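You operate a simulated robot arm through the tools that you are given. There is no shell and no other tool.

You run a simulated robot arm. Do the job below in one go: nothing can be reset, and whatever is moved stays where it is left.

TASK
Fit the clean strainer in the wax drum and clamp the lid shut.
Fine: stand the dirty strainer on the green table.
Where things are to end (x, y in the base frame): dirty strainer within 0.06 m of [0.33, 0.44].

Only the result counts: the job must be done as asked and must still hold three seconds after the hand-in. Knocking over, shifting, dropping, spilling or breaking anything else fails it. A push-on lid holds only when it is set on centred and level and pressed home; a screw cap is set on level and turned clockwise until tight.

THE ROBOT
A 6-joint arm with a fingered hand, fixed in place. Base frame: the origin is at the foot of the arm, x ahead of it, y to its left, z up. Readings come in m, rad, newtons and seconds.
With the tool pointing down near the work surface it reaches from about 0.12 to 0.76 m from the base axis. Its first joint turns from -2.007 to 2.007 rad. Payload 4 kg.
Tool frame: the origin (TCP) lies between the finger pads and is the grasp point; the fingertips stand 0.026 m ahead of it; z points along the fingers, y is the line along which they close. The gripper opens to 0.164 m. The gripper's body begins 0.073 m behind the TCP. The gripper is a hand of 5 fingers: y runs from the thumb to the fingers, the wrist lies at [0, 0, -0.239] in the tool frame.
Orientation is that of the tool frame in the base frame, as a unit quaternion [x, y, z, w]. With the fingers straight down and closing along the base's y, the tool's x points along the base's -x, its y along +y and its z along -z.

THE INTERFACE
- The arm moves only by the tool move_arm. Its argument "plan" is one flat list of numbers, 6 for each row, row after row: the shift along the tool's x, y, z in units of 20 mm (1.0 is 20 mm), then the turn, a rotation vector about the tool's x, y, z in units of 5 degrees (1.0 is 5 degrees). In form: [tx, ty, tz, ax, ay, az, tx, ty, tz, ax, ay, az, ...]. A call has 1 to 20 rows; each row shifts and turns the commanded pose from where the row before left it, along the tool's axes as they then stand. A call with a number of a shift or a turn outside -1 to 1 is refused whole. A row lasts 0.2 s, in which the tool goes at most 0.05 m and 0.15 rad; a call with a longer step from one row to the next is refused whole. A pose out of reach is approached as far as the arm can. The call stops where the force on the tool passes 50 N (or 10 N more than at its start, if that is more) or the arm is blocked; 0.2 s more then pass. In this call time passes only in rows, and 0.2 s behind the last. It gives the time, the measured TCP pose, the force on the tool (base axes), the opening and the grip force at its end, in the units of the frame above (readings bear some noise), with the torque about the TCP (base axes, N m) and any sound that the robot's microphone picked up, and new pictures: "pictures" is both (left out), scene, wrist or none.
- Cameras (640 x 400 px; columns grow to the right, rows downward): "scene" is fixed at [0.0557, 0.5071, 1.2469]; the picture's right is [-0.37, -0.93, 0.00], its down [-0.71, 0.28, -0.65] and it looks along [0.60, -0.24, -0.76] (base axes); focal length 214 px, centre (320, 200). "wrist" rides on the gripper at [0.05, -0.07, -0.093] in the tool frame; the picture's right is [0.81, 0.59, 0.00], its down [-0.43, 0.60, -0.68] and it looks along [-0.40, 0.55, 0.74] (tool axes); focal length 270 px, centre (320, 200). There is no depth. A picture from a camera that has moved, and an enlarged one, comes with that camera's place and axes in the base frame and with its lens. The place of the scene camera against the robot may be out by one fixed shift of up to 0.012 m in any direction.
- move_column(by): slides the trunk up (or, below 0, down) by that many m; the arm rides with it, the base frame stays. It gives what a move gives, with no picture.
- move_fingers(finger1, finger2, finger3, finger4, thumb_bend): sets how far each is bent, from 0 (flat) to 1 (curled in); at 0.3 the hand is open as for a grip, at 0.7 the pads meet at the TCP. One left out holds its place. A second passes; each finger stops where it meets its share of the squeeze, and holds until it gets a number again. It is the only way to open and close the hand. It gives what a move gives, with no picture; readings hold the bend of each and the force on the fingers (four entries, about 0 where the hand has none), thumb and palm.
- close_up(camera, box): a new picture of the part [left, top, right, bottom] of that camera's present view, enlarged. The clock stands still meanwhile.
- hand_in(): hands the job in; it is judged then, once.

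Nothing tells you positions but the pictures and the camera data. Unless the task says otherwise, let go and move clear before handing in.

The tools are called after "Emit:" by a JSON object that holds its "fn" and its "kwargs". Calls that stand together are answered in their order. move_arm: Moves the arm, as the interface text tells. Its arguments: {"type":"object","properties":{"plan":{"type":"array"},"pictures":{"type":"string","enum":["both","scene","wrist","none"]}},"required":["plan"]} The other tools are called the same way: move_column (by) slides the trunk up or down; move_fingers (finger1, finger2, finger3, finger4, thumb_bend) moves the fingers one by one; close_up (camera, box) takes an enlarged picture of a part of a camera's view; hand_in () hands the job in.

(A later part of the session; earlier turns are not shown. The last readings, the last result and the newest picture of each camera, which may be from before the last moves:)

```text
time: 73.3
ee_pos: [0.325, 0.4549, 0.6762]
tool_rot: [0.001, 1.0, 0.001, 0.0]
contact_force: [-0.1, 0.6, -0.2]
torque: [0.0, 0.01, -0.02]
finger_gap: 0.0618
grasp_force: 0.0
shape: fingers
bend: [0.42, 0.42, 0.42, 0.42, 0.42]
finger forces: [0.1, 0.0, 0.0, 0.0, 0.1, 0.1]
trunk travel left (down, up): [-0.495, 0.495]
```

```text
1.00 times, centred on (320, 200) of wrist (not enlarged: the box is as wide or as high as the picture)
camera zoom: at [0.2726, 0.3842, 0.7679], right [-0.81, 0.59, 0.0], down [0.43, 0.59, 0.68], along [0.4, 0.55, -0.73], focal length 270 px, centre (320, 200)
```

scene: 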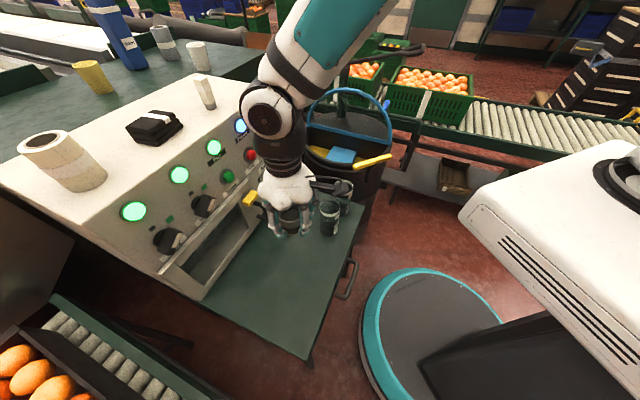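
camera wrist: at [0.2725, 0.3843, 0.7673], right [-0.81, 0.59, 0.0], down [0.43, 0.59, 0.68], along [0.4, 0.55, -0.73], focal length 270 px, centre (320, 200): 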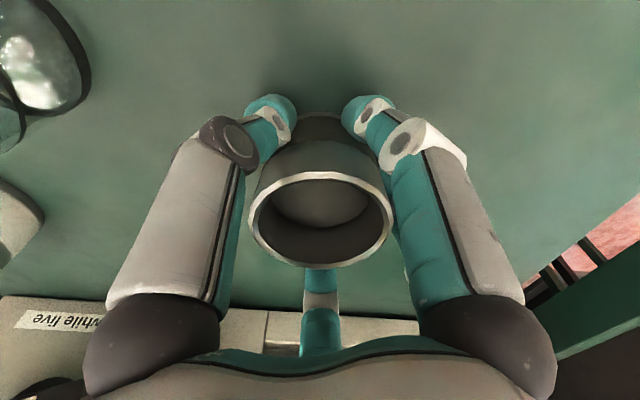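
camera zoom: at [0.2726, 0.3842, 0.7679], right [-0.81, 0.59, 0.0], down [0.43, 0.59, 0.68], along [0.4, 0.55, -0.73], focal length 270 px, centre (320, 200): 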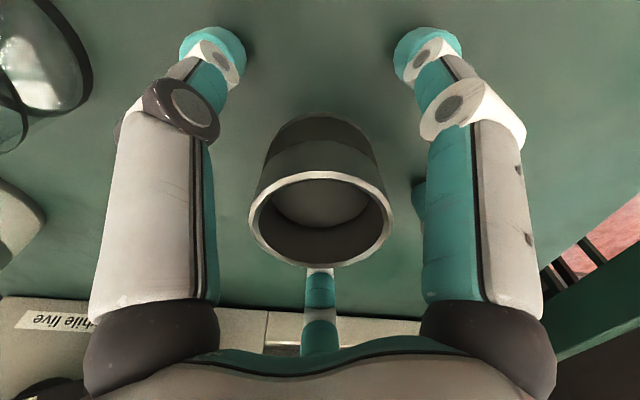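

The dirty strainer stands at about (0.325, 0.455). Raising straight up and going to the clean one.

Emit:
{"fn": "move_column", "kwargs": {"by": 0.16}}

Emit:
{"fn": "move_arm", "kwargs": {"plan": [-0.96, -0.48, 0, 0, 0, 0, -0.96, -0.48, 0, 0, 0, 0, -0.96, -0.48, 0, 0, 0, 0, -0.96, -0.48, 0, 0, 0, 0, -0.96, -0.48, 0, 0, 0, 0, -0.96, -0.48, 0, 0, 0, 0, -0.96, -0.48, 0, 0, 0, 0, -0.96, -0.48, 0, 0, 0, 0, -0.96, -0.48, 0, 0, 0, 0, -0.96, -0.48, 0, 0, 0, 0], "pictures": "both"}}

Emit:
{"fn": "close_up", "kwargs": {"camera": "wrist", "box": [200, 0, 440, 160]}}

```text
time: 75.1
ee_pos: [0.3246, 0.4544, 0.8355]
tool_rot: [0.0, 1.0, -0.001, 0.001]
contact_force: [-0.2, 0.4, -0.2]
torque: [0.01, -0.04, 0.01]
finger_gap: 0.0617
grasp_force: 0.1
shape: fingers
bend: [0.42, 0.42, 0.42, 0.42, 0.42]
finger forces: [0.1, 0.0, 0.0, 0.0, 0.1, 0.0]
trunk travel left (down, up): [-0.655, 0.335]
```

```text
time: 77.3
ee_pos: [0.5172, 0.3595, 0.8342]
tool_rot: [-0.001, 1.0, 0.002, 0.0]
contact_force: [0.9, 0.4, 1.1]
torque: [-0.02, -0.01, -0.02]
finger_gap: 0.0617
grasp_force: 0.0
shape: fingers
bend: [0.42, 0.42, 0.42, 0.42, 0.42]
finger forces: [0.1, 0.0, 0.1, 0.0, 0.0, 0.0]
trunk travel left (down, up): [-0.655, 0.335]
camera wrist: at [0.4645, 0.2887, 0.9279], right [-0.81, 0.59, 0.0], down [0.43, 0.59, 0.68], along [0.4, 0.55, -0.73], focal length 270 px, centre (320, 200)
```

scene: 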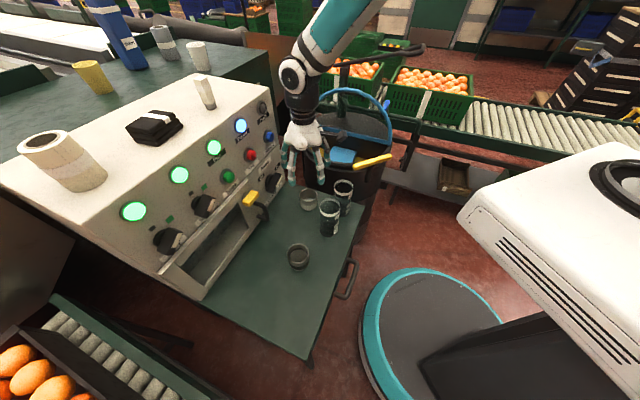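
wrist: 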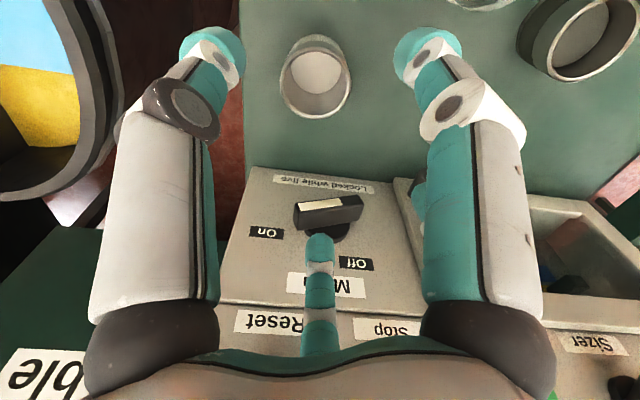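

```text
2.50 times, centred on (320, 80) of wrist
camera zoom: at [0.4645, 0.2887, 0.9279], right [-0.81, 0.59, 0.0], down [0.43, 0.59, 0.68], along [0.4, 0.55, -0.73], focal length 676 px, centre (320, 500)
```

zoom: 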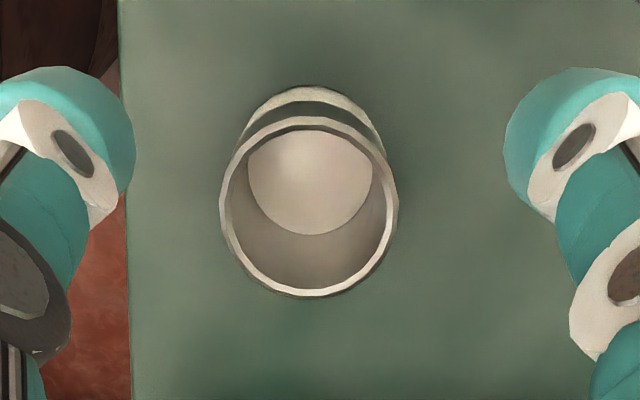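

The clean strainer is at about (0.5195, 0.3545). At the present yaw the wrist camera would come down over the far beaker, so I'll yaw the hand by 70° before descending.

Emit:
{"fn": "move_arm", "kwargs": {"plan": [-0.14, -0.225, 0, 0, 0, 0, 0, 0, 0, 0, 0, -1, 0, 0, 0, 0, 0, -1, 0, 0, 0, 0, 0, -1, 0, 0, 0, 0, 0, -1, 0, 0, 0, 0, 0, -1, 0, 0, 0, 0, 0, -1, 0, 0, 0, 0, 0, -1, 0, 0, 0, 0, 0, -1, 0, 0, 0, 0, 0, -1, 0, 0, 0, 0, 0, -1, 0, 0, 0, 0, 0, -1, 0, 0, 0, 0, 0, -1, 0, 0, 0, 0, 0, -1, 0, 0, 0, 0, 0, -1], "pictures": "both"}}

Emit:
{"fn": "close_up", "kwargs": {"camera": "wrist", "box": [200, 0, 440, 160]}}

```text
time: 80.5
ee_pos: [0.5195, 0.3552, 0.8351]
tool_rot: [-0.575, 0.818, 0.001, 0.001]
contact_force: [0.6, 0.3, 0.3]
torque: [0.0, -0.02, 0.0]
finger_gap: 0.0617
grasp_force: 0.1
shape: fingers
bend: [0.42, 0.42, 0.42, 0.42, 0.42]
finger forces: [0.0, 0.1, 0.1, 0.1, 0.0, 0.1]
trunk travel left (down, up): [-0.655, 0.335]
camera wrist: at [0.5659, 0.2816, 0.9279], right [-0.83, -0.56, 0.0], down [-0.41, 0.61, 0.68], along [-0.38, 0.56, -0.73], focal length 270 px, centre (320, 200)
```

scene: 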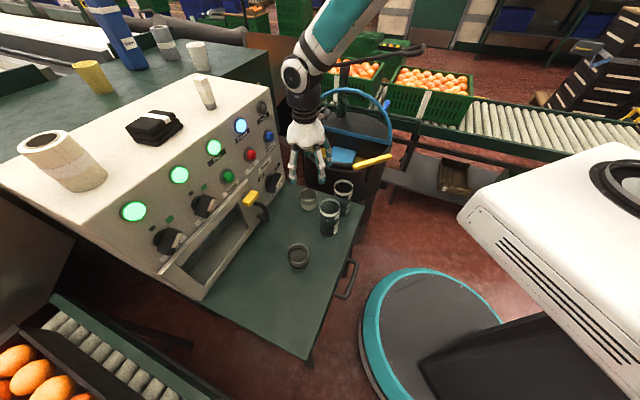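
wrist: 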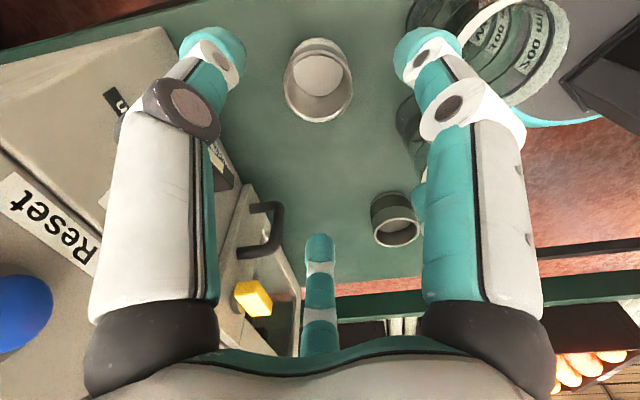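

```text
2.50 times, centred on (320, 80) of wrist
camera zoom: at [0.5659, 0.2816, 0.9279], right [-0.83, -0.56, 0.0], down [-0.41, 0.61, 0.68], along [-0.38, 0.56, -0.73], focal length 676 px, centre (320, 500)
```

zoom: 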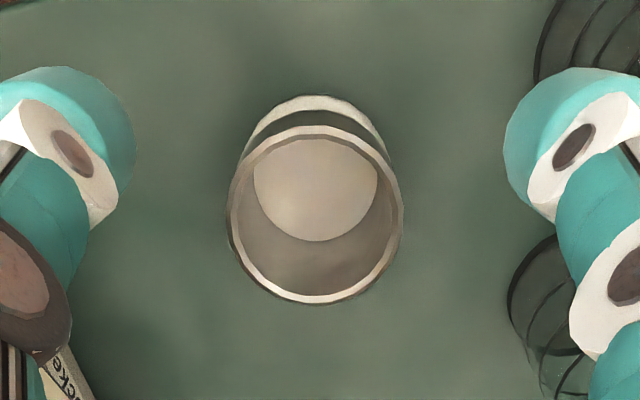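

Only about 2.7 mm off-centre. Correcting and descending around the clean strainer.

Emit:
{"fn": "move_arm", "kwargs": {"plan": [-0.135, -0.03, 1, 0, 0, 0, 0, 0, 1, 0, 0, 0, 0, 0, 1, 0, 0, 0, 0, 0, 1, 0, 0, 0, 0, 0, 1, 0, 0, 0, 0, 0, 1, 0, 0, 0, 0, 0, 1, 0, 0, 0], "pictures": "wrist"}}

Emit:
{"fn": "close_up", "kwargs": {"camera": "scene", "box": [260, 140, 380, 240]}}

```text
time: 82.1
ee_pos: [0.5212, 0.3563, 0.6946]
tool_rot: [-0.575, 0.818, 0.0, 0.001]
contact_force: [0.1, -0.1, 0.5]
torque: [0.01, 0.01, 0.02]
finger_gap: 0.0619
grasp_force: 0.1
shape: fingers
bend: [0.42, 0.42, 0.42, 0.42, 0.42]
finger forces: [0.1, 0.1, 0.0, 0.0, 0.0, 0.0]
trunk travel left (down, up): [-0.655, 0.335]
camera wrist: at [0.5673, 0.2845, 0.7881], right [-0.83, -0.56, 0.0], down [-0.41, 0.61, 0.68], along [-0.38, 0.56, -0.73], focal length 270 px, centre (320, 200)
```

wrist: 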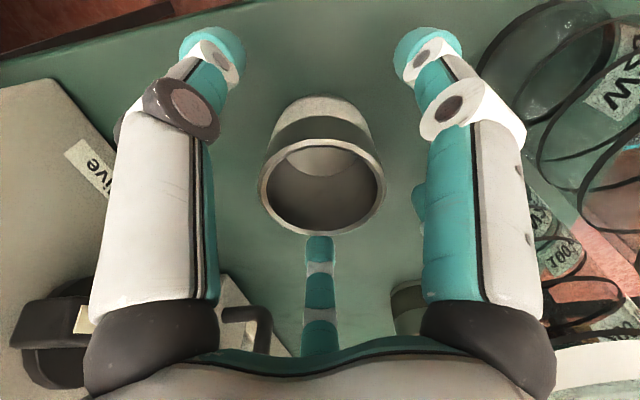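

```text
4.00 times, centred on (320, 190) of scene
camera zoom: at [0.0557, 0.5071, 1.2469], right [-0.37, -0.93, 0.0], down [-0.71, 0.28, -0.65], along [0.6, -0.24, -0.76], focal length 858 px, centre (320, 240)
```

zoom: 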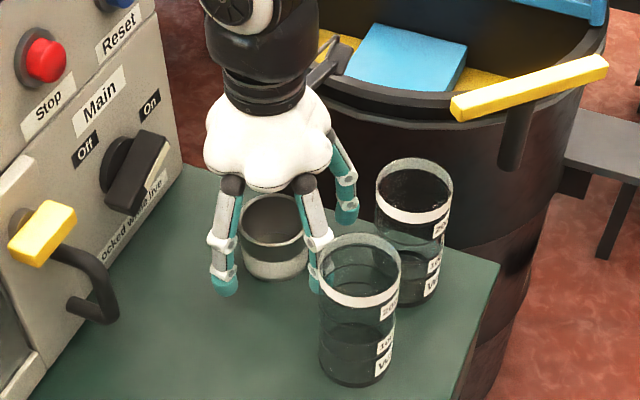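

Perfectly centred now. Lowering the last 18 mm and gripping.

Emit:
{"fn": "move_arm", "kwargs": {"plan": [0, 0, 0.5, 0, 0, 0, 0, 0, 0.4, 0, 0, 0], "pictures": "none"}}

Emit:
{"fn": "move_fingers", "kwargs": {"finger1": 0.56, "finger2": 0.56, "finger3": 0.56, "finger4": 0.56, "thumb_bend": 0.56}}

Emit:
{"fn": "move_fingers", "kwargs": {"finger1": 0.63, "finger2": 0.63, "finger3": 0.63, "finger4": 0.63, "thumb_bend": 0.63}}

Emit:
{"fn": "close_up", "kwargs": {"camera": "wrist", "box": [0, 0, 640, 400]}}

```text
time: 82.7
ee_pos: [0.522, 0.3574, 0.678]
tool_rot: [-0.574, 0.819, 0.001, 0.0]
contact_force: [0.4, 0.4, 0.1]
torque: [0.03, 0.02, -0.02]
finger_gap: 0.062
grasp_force: 0.0
shape: fingers
bend: [0.42, 0.42, 0.42, 0.42, 0.42]
finger forces: [0.0, 0.1, 0.0, 0.1, 0.0, 0.0]
trunk travel left (down, up): [-0.655, 0.335]
```

```text
time: 83.7
ee_pos: [0.5213, 0.3568, 0.6773]
tool_rot: [-0.574, 0.819, 0.0, 0.0]
contact_force: [0.8, -0.3, -0.6]
torque: [-0.03, 0.01, 0.0]
finger_gap: 0.0281
grasp_force: 0.5
shape: fingers
bend: [0.56, 0.56, 0.56, 0.56, 0.56]
finger forces: [0.2, 0.1, 0.0, 0.0, 0.1, 0.0]
trunk travel left (down, up): [-0.655, 0.335]
```

```text
time: 84.7
ee_pos: [0.5211, 0.3572, 0.6779]
tool_rot: [-0.574, 0.819, 0.001, 0.0]
contact_force: [0.3, 0.1, 1.7]
torque: [-0.04, -0.03, -0.01]
finger_gap: 0.0241
grasp_force: 14.3
shape: fingers
bend: [0.57, 0.58, 0.58, 0.58, 0.59]
finger forces: [5.8, 5.6, 5.5, 5.4, 6.7, 0.0]
trunk travel left (down, up): [-0.655, 0.335]
```

```text
1.00 times, centred on (320, 200) of wrist (not enlarged: the box is as wide or as high as the picture)
camera zoom: at [0.5676, 0.2846, 0.7708], right [-0.83, -0.56, 0.0], down [-0.41, 0.61, 0.68], along [-0.38, 0.56, -0.73], focal length 270 px, centre (320, 200)
```

zoom: 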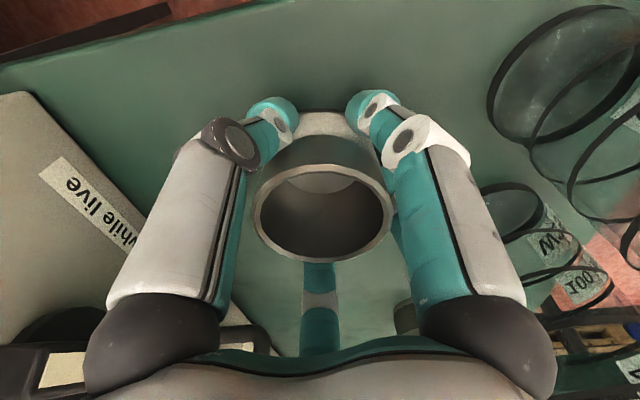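

Gripped evenly. Lifting the clean strainer.

Emit:
{"fn": "move_arm", "kwargs": {"plan": [0, 0, -0.4, 0, 0, 0, 0, 0, -0.6, 0, 0, 0, 0, 0, -0.8, 0, 0, 0], "pictures": "none"}}

Emit:
{"fn": "move_column", "kwargs": {"by": 0.16}}

Emit:
{"fn": "move_arm", "kwargs": {"plan": [0, 0, 0, 0, 0, 1, 0, 0, 0, 0, 0, 1, 0, 0, 0, 0, 0, 1, 0, 0, 0, 0, 0, 1, 0, 0, 0, 0, 0, 1, 0, 0, 0, 0, 0, 1, 0, 0, 0, 0, 0, 1, 0, 0, 0, 0, 0, 1, 0, 0, 0, 0, 0, 1, 0, 0, 0, 0, 0, 1, 0, 0, 0, 0, 0, 1, 0, 0, 0, 0, 0, 1, 0, 0, 0, 0, 0, 1, 0, 0, 0, 0, 0, 1], "pictures": "both"}}

```text
time: 85.5
ee_pos: [0.5213, 0.3563, 0.7135]
tool_rot: [-0.574, 0.819, 0.0, 0.0]
contact_force: [0.4, -0.7, -1.0]
torque: [-0.02, 0.0, -0.02]
finger_gap: 0.0242
grasp_force: 14.4
shape: fingers
bend: [0.57, 0.58, 0.58, 0.58, 0.59]
finger forces: [5.9, 5.6, 5.7, 5.4, 6.5, 0.0]
trunk travel left (down, up): [-0.655, 0.335]
```

```text
time: 87.4
ee_pos: [0.5214, 0.3573, 0.8735]
tool_rot: [-0.574, 0.819, 0.001, 0.001]
contact_force: [1.6, 0.3, -0.7]
torque: [-0.03, 0.01, -0.03]
finger_gap: 0.0242
grasp_force: 14.1
shape: fingers
bend: [0.57, 0.58, 0.58, 0.58, 0.59]
finger forces: [5.7, 5.6, 5.7, 5.4, 6.4, 0.0]
trunk travel left (down, up): [-0.815, 0.175]
```

```text
time: 90.4
ee_pos: [0.5207, 0.3571, 0.8731]
tool_rot: [0.001, 1.0, 0.001, 0.001]
contact_force: [0.5, 0.5, -0.6]
torque: [0.03, 0.01, 0.0]
finger_gap: 0.0241
grasp_force: 14.4
shape: fingers
bend: [0.57, 0.58, 0.58, 0.58, 0.59]
finger forces: [5.6, 5.6, 5.6, 5.2, 6.6, 0.0]
trunk travel left (down, up): [-0.815, 0.175]
camera wrist: at [0.469, 0.2864, 0.9663], right [-0.81, 0.59, 0.0], down [0.43, 0.59, 0.68], along [0.4, 0.55, -0.73], focal length 270 px, centre (320, 200)
```

scene: 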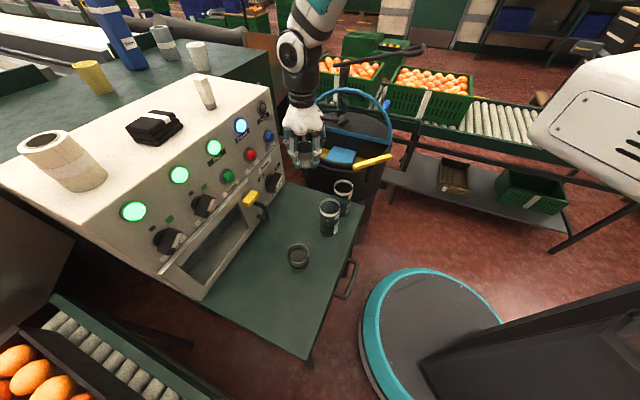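
wrist: 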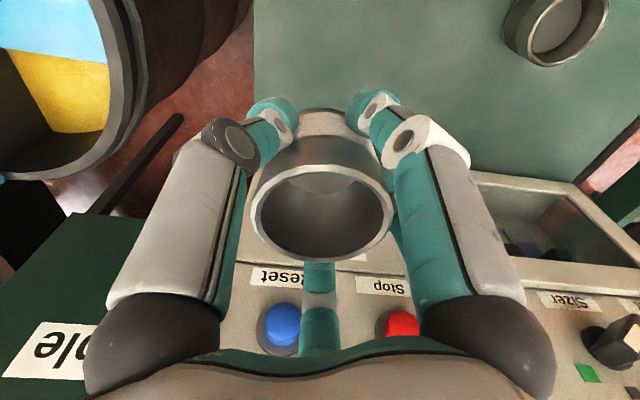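

Now carrying the clean strainer over the drum seat.

Emit:
{"fn": "move_arm", "kwargs": {"plan": [-0.8545, -0.9386, 0, 0, 0, 0, -0.8545, -0.9386, 0, 0, 0, 0, -0.8545, -0.9386, 0, 0, 0, 0, -0.8545, -0.9386, 0, 0, 0, 0, -0.8545, -0.9386, 0, 0, 0, 0, -0.8545, -0.9386, 0, 0, 0, 0, -0.8545, -0.9386, 0, 0, 0, 0, -0.8545, -0.9386, 0, 0, 0, 0, -0.8545, -0.9386, 0, 0, 0, 0, -0.8545, -0.9386, 0, 0, 0, 0, -0.8545, -0.9386, 0, 0, 0, 0], "pictures": "both"}}

Emit:
{"fn": "close_up", "kwargs": {"camera": "scene", "box": [295, 75, 405, 185]}}

```text
time: 92.8
ee_pos: [0.7089, 0.1493, 0.8718]
tool_rot: [0.0, 1.0, 0.001, 0.0]
contact_force: [0.2, 0.1, -0.3]
torque: [0.03, 0.0, 0.02]
finger_gap: 0.0238
grasp_force: 14.2
shape: fingers
bend: [0.58, 0.58, 0.58, 0.58, 0.59]
finger forces: [5.7, 5.5, 5.8, 5.3, 6.5, 0.0]
trunk travel left (down, up): [-0.815, 0.175]
camera wrist: at [0.6565, 0.0787, 0.9652], right [-0.81, 0.59, 0.0], down [0.43, 0.59, 0.68], along [0.4, 0.55, -0.73], focal length 270 px, centre (320, 200)
```

scene: 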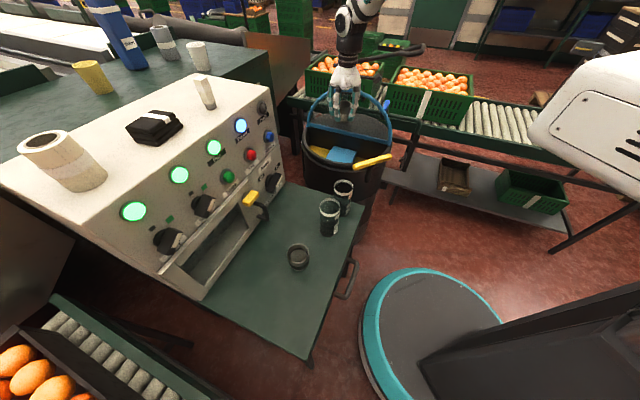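
wrist: 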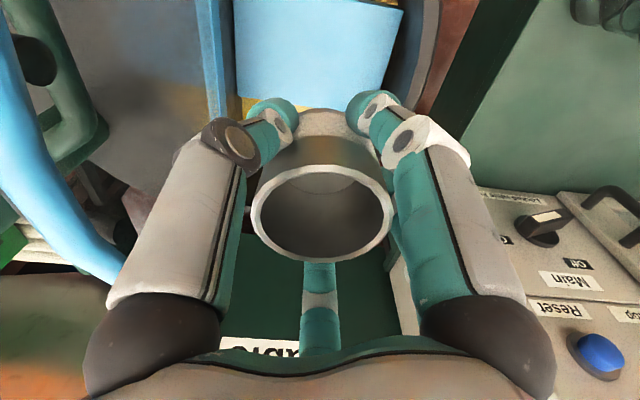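

```text
3.64 times, centred on (350, 130) of scene
camera zoom: at [0.0557, 0.5071, 1.2469], right [-0.37, -0.93, 0.0], down [-0.71, 0.28, -0.65], along [0.6, -0.24, -0.76], focal length 780 px, centre (211, 454)
```

zoom: 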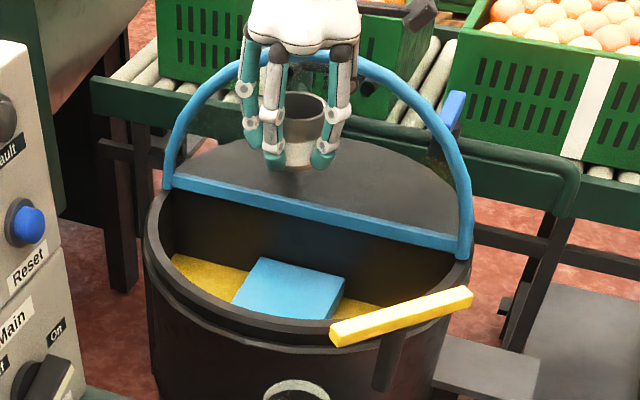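

Same alignment as when the dirty one was lifted out. Lowering with the trunk.

Emit:
{"fn": "move_column", "kwargs": {"by": -0.175}}

Emit:
{"fn": "move_arm", "kwargs": {"plan": [0, 0.04, 0.3, 0, 0, 0, 0, 0, 0.3, 0, 0, 0], "pictures": "wrist"}}

Emit:
{"fn": "close_up", "kwargs": {"camera": "scene", "box": [295, 95, 395, 185]}}

```text
time: 94.7
ee_pos: [0.7082, 0.1497, 0.6985]
tool_rot: [0.0, 1.0, 0.002, 0.001]
contact_force: [0.1, -0.8, 0.0]
torque: [0.0, -0.02, -0.01]
finger_gap: 0.0239
grasp_force: 14.0
shape: fingers
bend: [0.58, 0.58, 0.58, 0.58, 0.59]
finger forces: [5.7, 5.6, 5.8, 5.5, 6.4, 0.0]
trunk travel left (down, up): [-0.64, 0.35]
```

```text
time: 95.3
ee_pos: [0.7081, 0.1517, 0.6855]
tool_rot: [0.0, 1.0, 0.0, 0.001]
contact_force: [-0.6, -1.3, -0.7]
torque: [-0.05, -0.02, 0.0]
finger_gap: 0.0238
grasp_force: 14.3
shape: fingers
bend: [0.58, 0.58, 0.58, 0.58, 0.59]
finger forces: [5.6, 5.5, 5.8, 5.4, 6.4, 0.0]
trunk travel left (down, up): [-0.64, 0.35]
camera wrist: at [0.6562, 0.0804, 0.7785], right [-0.81, 0.59, 0.0], down [0.43, 0.59, 0.68], along [0.4, 0.55, -0.73], focal length 270 px, centre (320, 200)
```

wrist: 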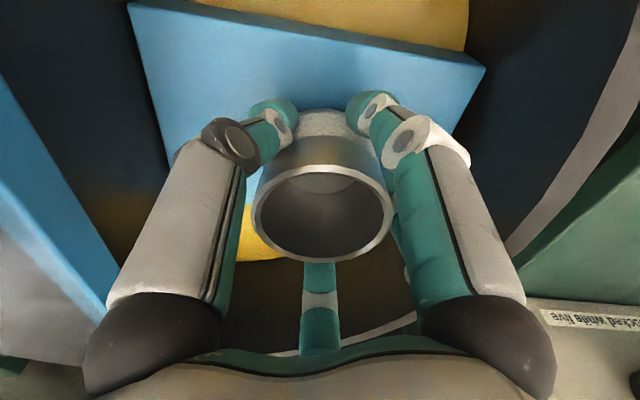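

```text
4.44 times, centred on (345, 140) of scene
camera zoom: at [0.0557, 0.5071, 1.2469], right [-0.37, -0.93, 0.0], down [-0.71, 0.28, -0.65], along [0.6, -0.24, -0.76], focal length 953 px, centre (209, 467)
```

zoom: 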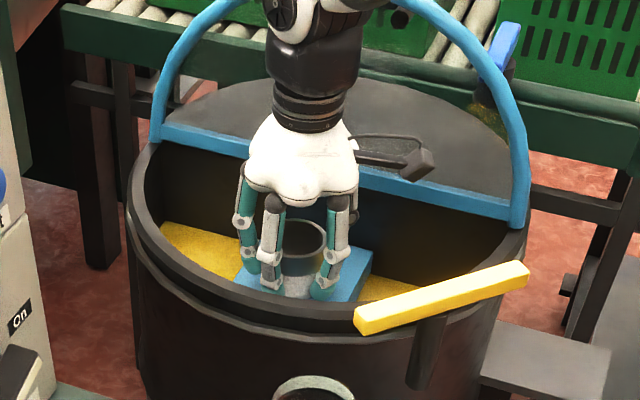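

Almost on the seat. Going down in 3 mm steps until contact.

Emit:
{"fn": "move_arm", "kwargs": {"plan": [0, 0, 0.2, 0, 0, 0, 0, 0, 0.2, 0, 0, 0], "pictures": "none"}}

Emit:
{"fn": "move_arm", "kwargs": {"plan": [0, 0, 0.15, 0, 0, 0], "pictures": "none"}}

Emit:
{"fn": "move_arm", "kwargs": {"plan": [0, 0, 0.12, 0, 0, 0], "pictures": "none"}}

```text
time: 95.9
ee_pos: [0.7079, 0.1509, 0.6774]
tool_rot: [0.0, 1.0, 0.001, 0.0]
contact_force: [-0.1, 0.2, -0.3]
torque: [-0.03, -0.01, -0.01]
finger_gap: 0.0242
grasp_force: 14.2
shape: fingers
bend: [0.58, 0.58, 0.58, 0.58, 0.59]
finger forces: [5.8, 5.7, 5.8, 5.4, 6.4, 0.0]
trunk travel left (down, up): [-0.64, 0.35]
```

```text
time: 96.3
ee_pos: [0.7086, 0.1515, 0.675]
tool_rot: [0.0, 1.0, 0.001, 0.001]
contact_force: [-0.1, 0.0, -1.5]
torque: [0.0, -0.03, -0.01]
finger_gap: 0.024
grasp_force: 14.4
shape: fingers
bend: [0.58, 0.58, 0.58, 0.58, 0.59]
finger forces: [5.6, 5.6, 5.8, 5.4, 6.4, 0.0]
trunk travel left (down, up): [-0.64, 0.35]
```

```text
time: 96.7
ee_pos: [0.7083, 0.1502, 0.6739]
tool_rot: [0.0, 1.0, 0.0, 0.001]
contact_force: [-2.1, -0.8, 6.6]
torque: [-0.04, 0.06, -0.05]
finger_gap: 0.0241
grasp_force: 15.2
shape: fingers
bend: [0.58, 0.58, 0.58, 0.58, 0.59]
finger forces: [6.3, 5.9, 5.7, 5.5, 6.7, 0.1]
trunk travel left (down, up): [-0.64, 0.35]
```

The clean strainer is resting on the seat. Easing the pressure and opening the fingers.

Emit:
{"fn": "move_arm", "kwargs": {"plan": [0, 0, -0.06, 0, 0, 0], "pictures": "none"}}

Emit:
{"fn": "move_fingers", "kwargs": {"finger1": 0.42, "finger2": 0.42, "finger3": 0.42, "finger4": 0.42, "thumb_bend": 0.42}}

Emit:
{"fn": "close_up", "kwargs": {"camera": "wrist", "box": [0, 0, 640, 400]}}

```text
time: 97.1
ee_pos: [0.7088, 0.1516, 0.6739]
tool_rot: [0.001, 1.0, 0.001, 0.001]
contact_force: [0.2, -0.4, 3.8]
torque: [-0.02, -0.01, 0.03]
finger_gap: 0.0238
grasp_force: 14.9
shape: fingers
bend: [0.58, 0.58, 0.58, 0.58, 0.59]
finger forces: [5.8, 5.7, 5.9, 5.7, 6.5, 0.0]
trunk travel left (down, up): [-0.64, 0.35]
```

```text
time: 98.1
ee_pos: [0.7075, 0.1498, 0.6734]
tool_rot: [0.0, 1.0, 0.001, 0.0]
contact_force: [0.4, -0.6, -0.4]
torque: [-0.02, 0.03, 0.02]
finger_gap: 0.0617
grasp_force: 0.0
shape: fingers
bend: [0.42, 0.42, 0.42, 0.42, 0.42]
finger forces: [0.1, 0.1, 0.0, 0.0, 0.0, 0.1]
trunk travel left (down, up): [-0.64, 0.35]
```

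```text
1.00 times, centred on (320, 200) of wrist (not enlarged: the box is as wide or as high as the picture)
camera zoom: at [0.6562, 0.0801, 0.7663], right [-0.81, 0.59, 0.0], down [0.43, 0.59, 0.68], along [0.4, 0.55, -0.73], focal length 270 px, centre (320, 200)
```

zoom: 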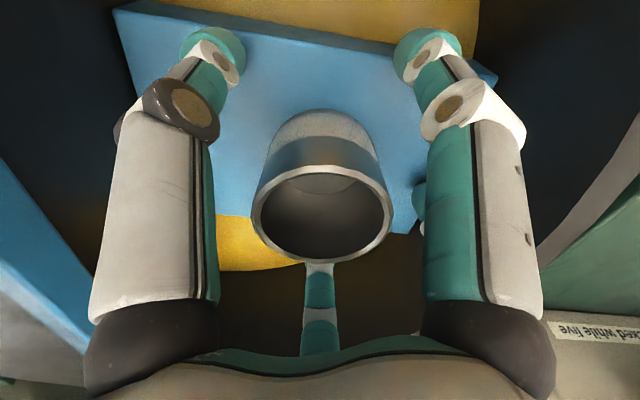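

Released. Rising straight up and checking the seat.

Emit:
{"fn": "move_column", "kwargs": {"by": 0.2}}

Emit:
{"fn": "close_up", "kwargs": {"camera": "scene", "box": [310, 130, 370, 180]}}

Emit:
{"fn": "close_up", "kwargs": {"camera": "scene", "box": [295, 75, 405, 185]}}

Emit:
{"fn": "close_up", "kwargs": {"camera": "scene", "box": [260, 170, 380, 290]}}

```text
time: 100.3
ee_pos: [0.7085, 0.1502, 0.8729]
tool_rot: [0.0, 1.0, 0.001, 0.001]
contact_force: [0.2, 0.0, 0.8]
torque: [0.02, 0.02, -0.02]
finger_gap: 0.0619
grasp_force: 0.1
shape: fingers
bend: [0.42, 0.42, 0.42, 0.42, 0.42]
finger forces: [0.0, 0.0, 0.0, 0.0, 0.1, 0.1]
trunk travel left (down, up): [-0.84, 0.15]
```

```text
8.00 times, centred on (340, 155) of scene
camera zoom: at [0.0557, 0.5071, 1.2469], right [-0.37, -0.93, 0.0], down [-0.71, 0.28, -0.65], along [0.6, -0.24, -0.76], focal length 1716 px, centre (160, 560)
```

zoom: 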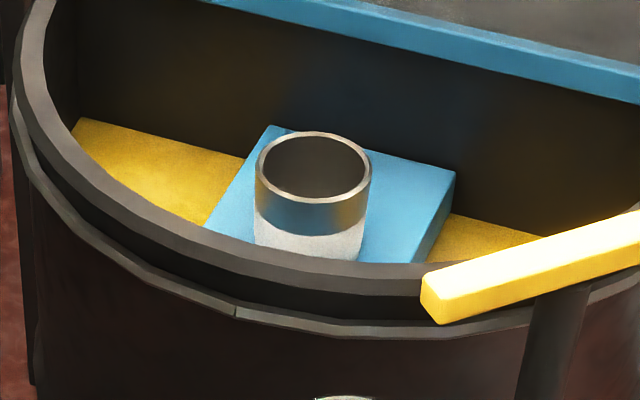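

```text
3.64 times, centred on (350, 130) of scene
camera zoom: at [0.0557, 0.5071, 1.2469], right [-0.37, -0.93, 0.0], down [-0.71, 0.28, -0.65], along [0.6, -0.24, -0.76], focal length 780 px, centre (211, 454)
```

zoom: 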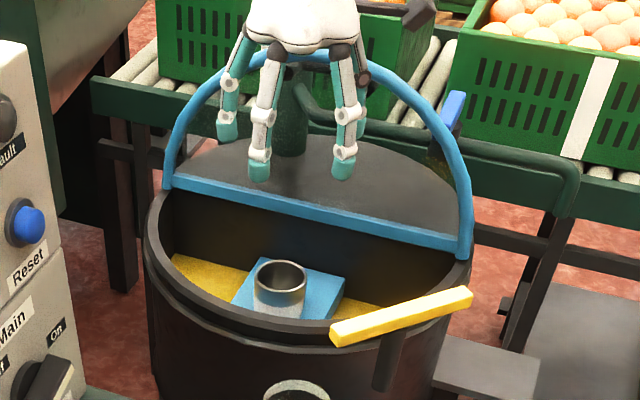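

```text
3.33 times, centred on (320, 230) of scene
camera zoom: at [0.0557, 0.5071, 1.2469], right [-0.37, -0.93, 0.0], down [-0.71, 0.28, -0.65], along [0.6, -0.24, -0.76], focal length 715 px, centre (320, 100)
```

zoom: 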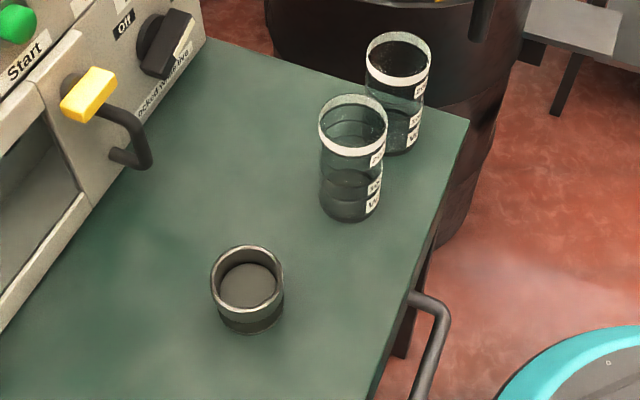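

The clean strainer sits exactly where the dirty one was, and the dirty one stands on the table. Next I close the lid: I'll cage the rim at its top between thumb (behind) and fingers 2 and 3 (front) so it comes down gently. First I reposition higher and yaw/tilt the hand.

Emit:
{"fn": "move_fingers", "kwargs": {"finger1": 0.0, "finger2": 0.42, "finger3": 0.42, "finger4": 0.0, "thumb_bend": 0.42}}

Emit:
{"fn": "move_arm", "kwargs": {"plan": [0.3, 0.3, -1, 0, 0, 0, 0.3, 0.3, -1, 0, 0, 0, 0, 0, -1, 0, 0, 0, 0, 0, -1, 0, 0, 0, 0, 0, -1, 0, 0, 0, 0, 0, -1, 0, 0, 0], "pictures": "none"}}

Emit:
{"fn": "move_column", "kwargs": {"by": -0.1}}

Emit:
{"fn": "move_arm", "kwargs": {"plan": [0, 0, -1, 0, 0, 0, 0, 0, -1, 0, 0, 0, 0, 0, -1, 0, 0, 0, 0, 0, -1, 0, 0, 0, 0, 0, 0, 0, 0, -1, 0, 0, 0, 0, 0, -1, 0, 0, 0, 0, 0, -1, 0, 0, 0, 0, 0, -1, 0, 0, 0, 0, 0, -1, 0, 0, 0, 0, 0, -1, 0, 0, 0, 0, 0, -1, 0, 0, 0, 0, 0, -1, 0, 0, 0, 0, 0, -1, 0, 0, 0, 1, 0, 0, 0, 0, 0, 1, 0, 0, 0, 0, 0, 1, 0, 0, 0, 0, 0, 1, 0, 0], "pictures": "both"}}

```text
time: 101.3
ee_pos: [0.7074, 0.1518, 0.873]
tool_rot: [0.0, 1.0, 0.001, -0.001]
contact_force: [-6.7, 2.9, -2.1]
torque: [0.12, 0.36, 0.05]
finger_gap: 0.1028
grasp_force: 3.5
shape: fingers
bend: [0.01, 0.42, 0.42, 0.17, 0.42]
finger forces: [0.0, 0.0, 0.0, 7.4, 0.1, 0.0]
trunk travel left (down, up): [-0.84, 0.15]
```

```text
time: 102.7
ee_pos: [0.6957, 0.1629, 0.9935]
tool_rot: [0.001, 1.0, 0.002, 0.001]
contact_force: [0.3, 0.2, -1.3]
torque: [-0.01, 0.0, -0.02]
finger_gap: 0.1028
grasp_force: 0.1
shape: fingers
bend: [0.01, 0.42, 0.42, 0.01, 0.42]
finger forces: [0.0, 0.0, 0.0, 0.0, 0.0, 0.0]
trunk travel left (down, up): [-0.84, 0.15]
```

```text
time: 104.0
ee_pos: [0.6967, 0.1621, 0.8931]
tool_rot: [0.0, 1.0, 0.001, 0.001]
contact_force: [0.2, -0.4, -0.2]
torque: [-0.04, 0.01, -0.03]
finger_gap: 0.1026
grasp_force: 0.1
shape: fingers
bend: [0.01, 0.42, 0.42, 0.01, 0.42]
finger forces: [0.1, 0.0, 0.1, 0.1, 0.0, 0.0]
trunk travel left (down, up): [-0.74, 0.25]
```

```text
time: 107.6
ee_pos: [0.6972, 0.1631, 0.9727]
tool_rot: [-0.377, 0.91, -0.16, 0.068]
contact_force: [0.1, 0.4, -0.6]
torque: [0.01, 0.0, -0.01]
finger_gap: 0.1028
grasp_force: 0.1
shape: fingers
bend: [0.01, 0.42, 0.42, 0.01, 0.42]
finger forces: [0.0, 0.0, 0.1, 0.0, 0.0, 0.1]
trunk travel left (down, up): [-0.74, 0.25]
camera wrist: at [0.6831, 0.1025, 1.0846], right [-0.96, -0.18, -0.2], down [-0.25, 0.86, 0.43], along [0.1, 0.47, -0.88], focal length 270 px, centre (320, 200)
```

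scene: 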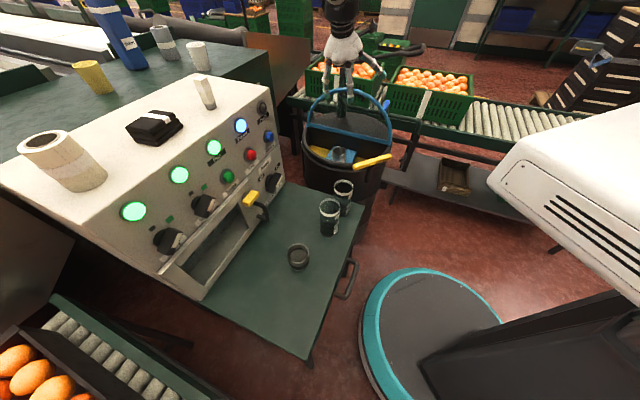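
wrist: 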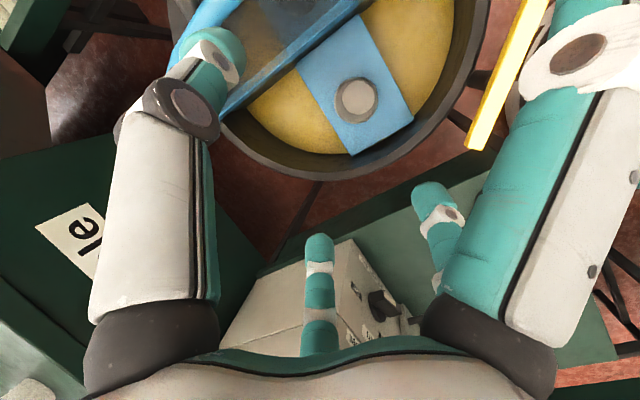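

The hand is tilted 20° with the thumb on the far side. (While flattening, finger 4 briefly pressed the open lid against its stop; the lid is unchanged.) Now I move above the rim's apex.

Emit:
{"fn": "move_arm", "kwargs": {"plan": [0.03, -0.898, 0.394, 0, 0, 0, 0.03, -0.898, 0.394, 0, 0, 0, 0.03, -0.898, 0.394, 0, 0, 0, 0.03, -0.898, 0.394, 0, 0, 0, 0.03, -0.898, 0.394, 0, 0, 0], "pictures": "both"}}

Emit:
{"fn": "close_up", "kwargs": {"camera": "scene", "box": [295, 50, 405, 150]}}

```text
time: 108.8
ee_pos: [0.7641, 0.0914, 0.9663]
tool_rot: [-0.376, 0.91, -0.159, 0.067]
contact_force: [-0.9, 0.2, 0.3]
torque: [0.03, 0.0, 0.03]
finger_gap: 0.103
grasp_force: 0.0
shape: fingers
bend: [0.01, 0.42, 0.42, 0.01, 0.42]
finger forces: [0.0, 0.0, 0.0, 0.0, 0.0, 0.0]
trunk travel left (down, up): [-0.74, 0.25]
camera wrist: at [0.7508, 0.0302, 1.0772], right [-0.96, -0.18, -0.2], down [-0.25, 0.86, 0.43], along [0.1, 0.47, -0.88], focal length 270 px, centre (320, 200)
```

scene: 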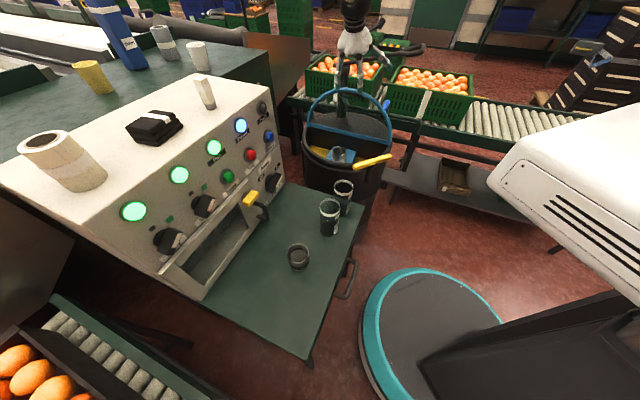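
wrist: 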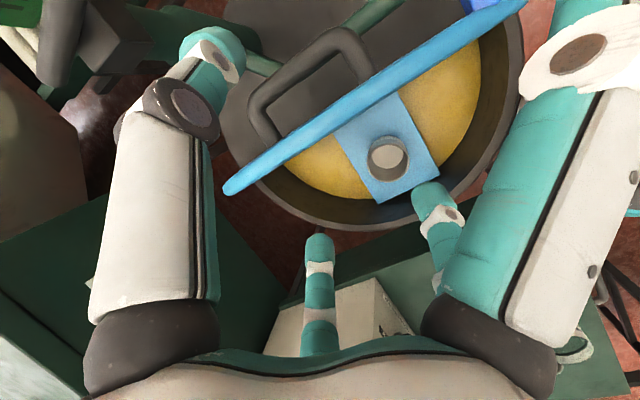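

```text
4.00 times, centred on (350, 100) of scene
camera zoom: at [0.0557, 0.5071, 1.2469], right [-0.37, -0.93, 0.0], down [-0.71, 0.28, -0.65], along [0.6, -0.24, -0.76], focal length 858 px, centre (200, 600)
```

zoom: 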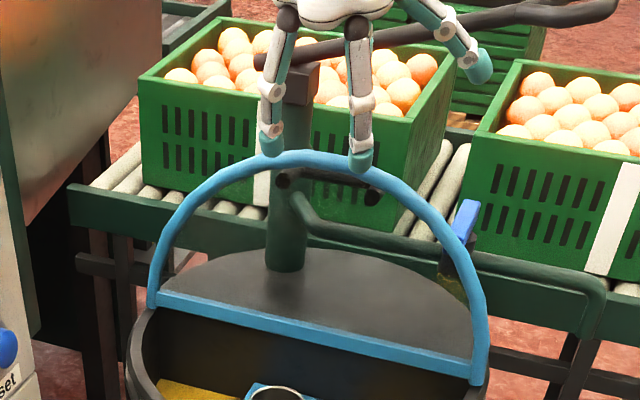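

The wrist camera shows the lid edge-on: its rim apex is at n≈−17 mm, z≈0.893, with the handle behind. I'll advance along the tool axis to straddle the rim.

Emit:
{"fn": "move_arm", "kwargs": {"plan": [0, 0.053, 0.856, 0, 0, 0, 0, 0.053, 0.856, 0, 0, 0, 0, 0.053, 0.856, 0, 0, 0, 0, 0.053, 0.856, 0, 0, 0], "pictures": "wrist"}}

Emit:
{"fn": "close_up", "kwargs": {"camera": "scene", "box": [295, 50, 405, 150]}}

```text
time: 109.8
ee_pos: [0.7773, 0.0786, 0.9012]
tool_rot: [-0.376, 0.91, -0.16, 0.067]
contact_force: [0.3, -0.3, 0.3]
torque: [0.0, -0.03, -0.01]
finger_gap: 0.1028
grasp_force: 0.0
shape: fingers
bend: [0.01, 0.42, 0.42, 0.01, 0.42]
finger forces: [0.0, 0.1, 0.1, 0.1, 0.0, 0.1]
trunk travel left (down, up): [-0.74, 0.25]
camera wrist: at [0.7643, 0.0171, 1.0122], right [-0.96, -0.18, -0.2], down [-0.25, 0.86, 0.43], along [0.1, 0.47, -0.88], focal length 270 px, centre (320, 200)
```

wrist: 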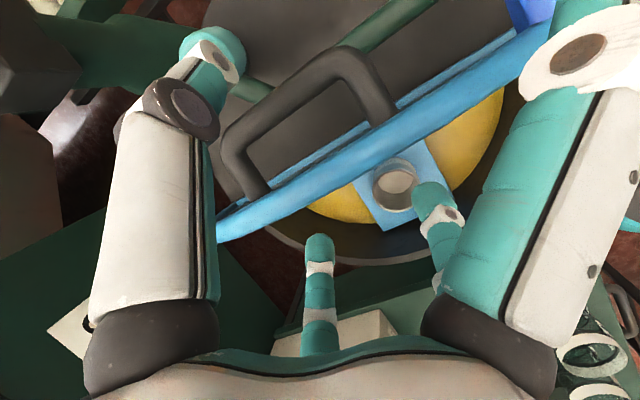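

```text
4.00 times, centred on (350, 100) of scene
camera zoom: at [0.0557, 0.5071, 1.2469], right [-0.37, -0.93, 0.0], down [-0.71, 0.28, -0.65], along [0.6, -0.24, -0.76], focal length 858 px, centre (200, 600)
```

zoom: 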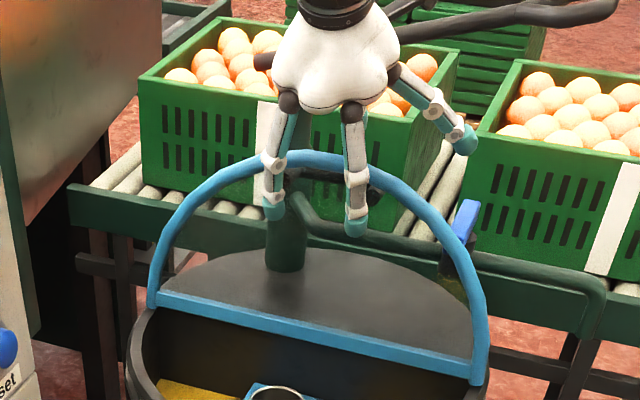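

Fingers 2 and 3 are in front of the rim and the thumb is behind. Closing them onto the rim.

Emit:
{"fn": "move_fingers", "kwargs": {"finger2": 0.56, "finger3": 0.56, "thumb_bend": 0.6}}

Emit:
{"fn": "close_up", "kwargs": {"camera": "wrist", "box": [0, 0, 640, 400]}}

Emit:
{"fn": "close_up", "kwargs": {"camera": "scene", "box": [295, 50, 405, 150]}}

```text
time: 110.8
ee_pos: [0.7773, 0.0773, 0.9025]
tool_rot: [-0.377, 0.91, -0.16, 0.067]
contact_force: [1.1, -0.4, 0.1]
torque: [-0.01, 0.03, 0.02]
finger_gap: 0.0994
grasp_force: 0.1
shape: fingers
bend: [0.01, 0.56, 0.56, 0.01, 0.6]
finger forces: [0.0, 0.1, 0.0, 0.0, 0.1, 0.0]
trunk travel left (down, up): [-0.74, 0.25]
```

```text
1.00 times, centred on (320, 200) of wrist (not enlarged: the box is as wide or as high as the picture)
camera zoom: at [0.7639, 0.0171, 1.0123], right [-0.96, -0.18, -0.2], down [-0.25, 0.86, 0.43], along [0.1, 0.47, -0.88], focal length 270 px, centre (320, 200)
```

zoom: 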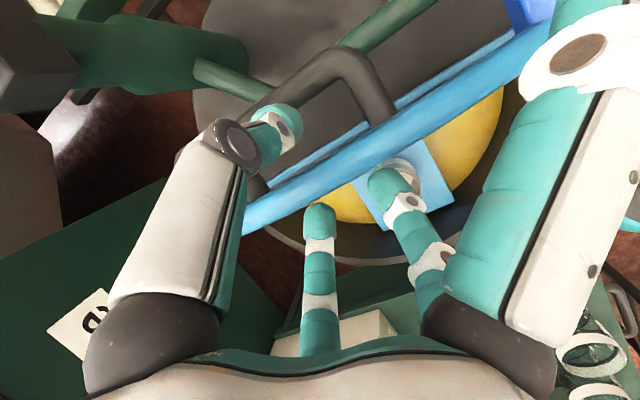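

```text
4.00 times, centred on (350, 100) of scene
camera zoom: at [0.0557, 0.5071, 1.2469], right [-0.37, -0.93, 0.0], down [-0.71, 0.28, -0.65], along [0.6, -0.24, -0.76], focal length 858 px, centre (200, 600)
```

zoom: 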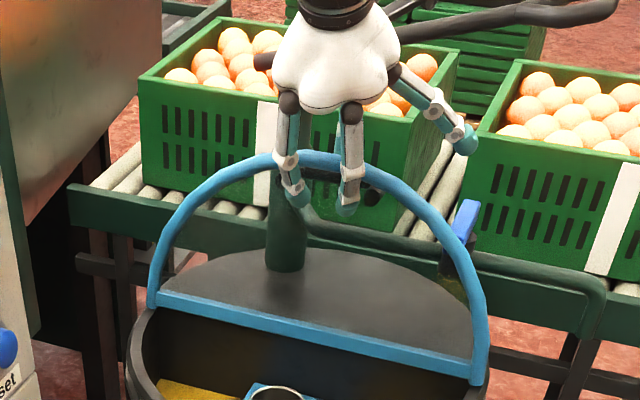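

Nearly touching on both sides. Closing slightly more.

Emit:
{"fn": "move_fingers", "kwargs": {"finger2": 0.62, "finger3": 0.62, "thumb_bend": 0.66}}

Emit:
{"fn": "close_up", "kwargs": {"camera": "wrist", "box": [140, 40, 540, 290]}}

```text
time: 111.8
ee_pos: [0.7788, 0.0777, 0.9011]
tool_rot: [-0.377, 0.91, -0.16, 0.068]
contact_force: [0.5, 0.9, 0.0]
torque: [0.0, 0.0, 0.02]
finger_gap: 0.0997
grasp_force: 0.1
shape: fingers
bend: [0.01, 0.62, 0.62, 0.01, 0.66]
finger forces: [0.1, 0.1, 0.0, 0.1, 0.0, 0.1]
trunk travel left (down, up): [-0.74, 0.25]
```

```text
1.60 times, centred on (340, 165) of wrist
camera zoom: at [0.7639, 0.0171, 1.0123], right [-0.96, -0.18, -0.2], down [-0.25, 0.86, 0.43], along [0.1, 0.47, -0.88], focal length 432 px, centre (288, 256)
```

zoom: 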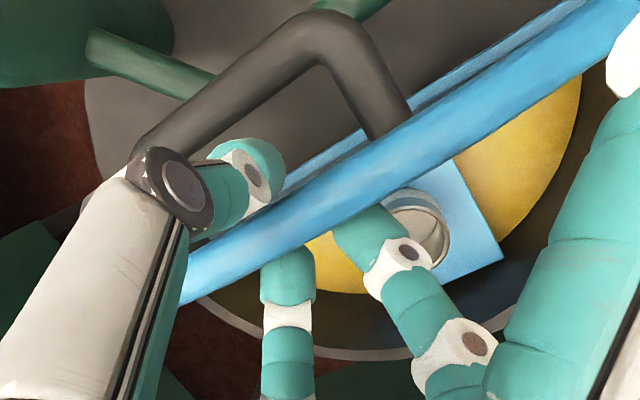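

The rim lies between the pads. Closing to light contact.

Emit:
{"fn": "move_fingers", "kwargs": {"finger2": 0.67, "finger3": 0.67, "thumb_bend": 0.72}}

Emit:
{"fn": "close_up", "kwargs": {"camera": "wrist", "box": [140, 40, 540, 290]}}

```text
time: 112.8
ee_pos: [0.7785, 0.0763, 0.901]
tool_rot: [-0.376, 0.91, -0.159, 0.067]
contact_force: [0.2, -0.7, -0.4]
torque: [0.01, 0.08, 0.02]
finger_gap: 0.1012
grasp_force: 2.9
shape: fingers
bend: [0.01, 0.65, 0.65, 0.01, 0.7]
finger forces: [0.0, 1.3, 1.3, 0.1, 3.0, 0.0]
trunk travel left (down, up): [-0.74, 0.25]
```

```text
1.60 times, centred on (340, 165) of wrist
camera zoom: at [0.764, 0.017, 1.0122], right [-0.96, -0.18, -0.2], down [-0.25, 0.86, 0.43], along [0.1, 0.47, -0.88], focal length 432 px, centre (288, 256)
```

zoom: 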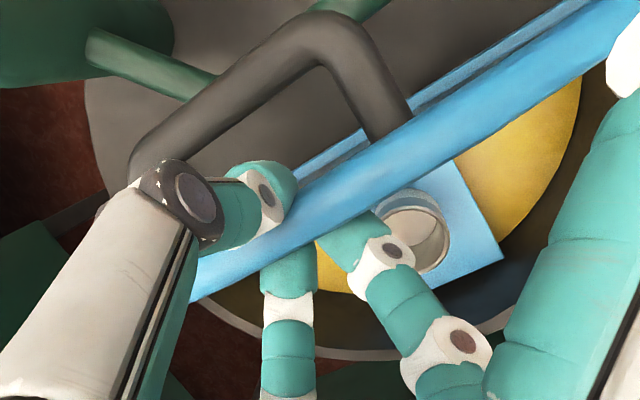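

Light pinch on the rim (3 N thumb, 1.3 N each front finger). Now guiding the lid forward and down along its arc, starting with the first 15–30°.

Emit:
{"fn": "move_arm", "kwargs": {"plan": [0, 0.797, -0.305, 0.533, 0, 0, 0, 0.797, -0.305, 0.533, 0, 0, 0, 0.797, -0.305, 0.533, 0, 0], "pictures": "none"}}

Emit:
{"fn": "close_up", "kwargs": {"camera": "scene", "box": [295, 50, 405, 150]}}

Emit:
{"fn": "close_up", "kwargs": {"camera": "wrist", "box": [0, 0, 640, 400]}}

```text
time: 113.6
ee_pos: [0.7415, 0.1143, 0.8987]
tool_rot: [-0.37, 0.897, -0.223, 0.094]
contact_force: [1.1, -0.5, -2.0]
torque: [0.02, -0.01, 0.02]
finger_gap: 0.1012
grasp_force: 2.4
shape: fingers
bend: [0.01, 0.66, 0.66, 0.01, 0.7]
finger forces: [0.0, 0.8, 0.9, 0.0, 2.3, 0.1]
trunk travel left (down, up): [-0.74, 0.25]
```

```text
4.00 times, centred on (350, 100) of scene
camera zoom: at [0.0557, 0.5071, 1.2469], right [-0.37, -0.93, 0.0], down [-0.71, 0.28, -0.65], along [0.6, -0.24, -0.76], focal length 858 px, centre (200, 600)
```

zoom: 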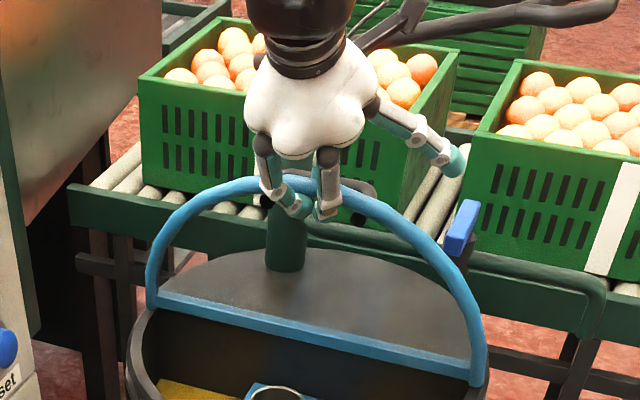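

```text
1.00 times, centred on (320, 200) of wrist (not enlarged: the box is as wide or as high as the picture)
camera zoom: at [0.7166, 0.0647, 1.0135], right [-0.94, -0.2, -0.28], down [-0.29, 0.9, 0.32], along [0.18, 0.38, -0.91], focal length 270 px, centre (320, 200)
```

zoom: 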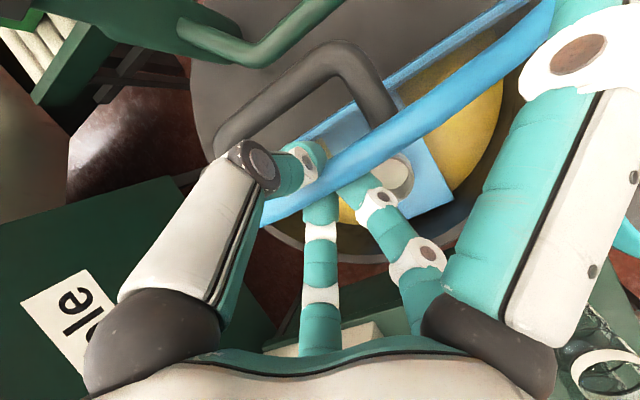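

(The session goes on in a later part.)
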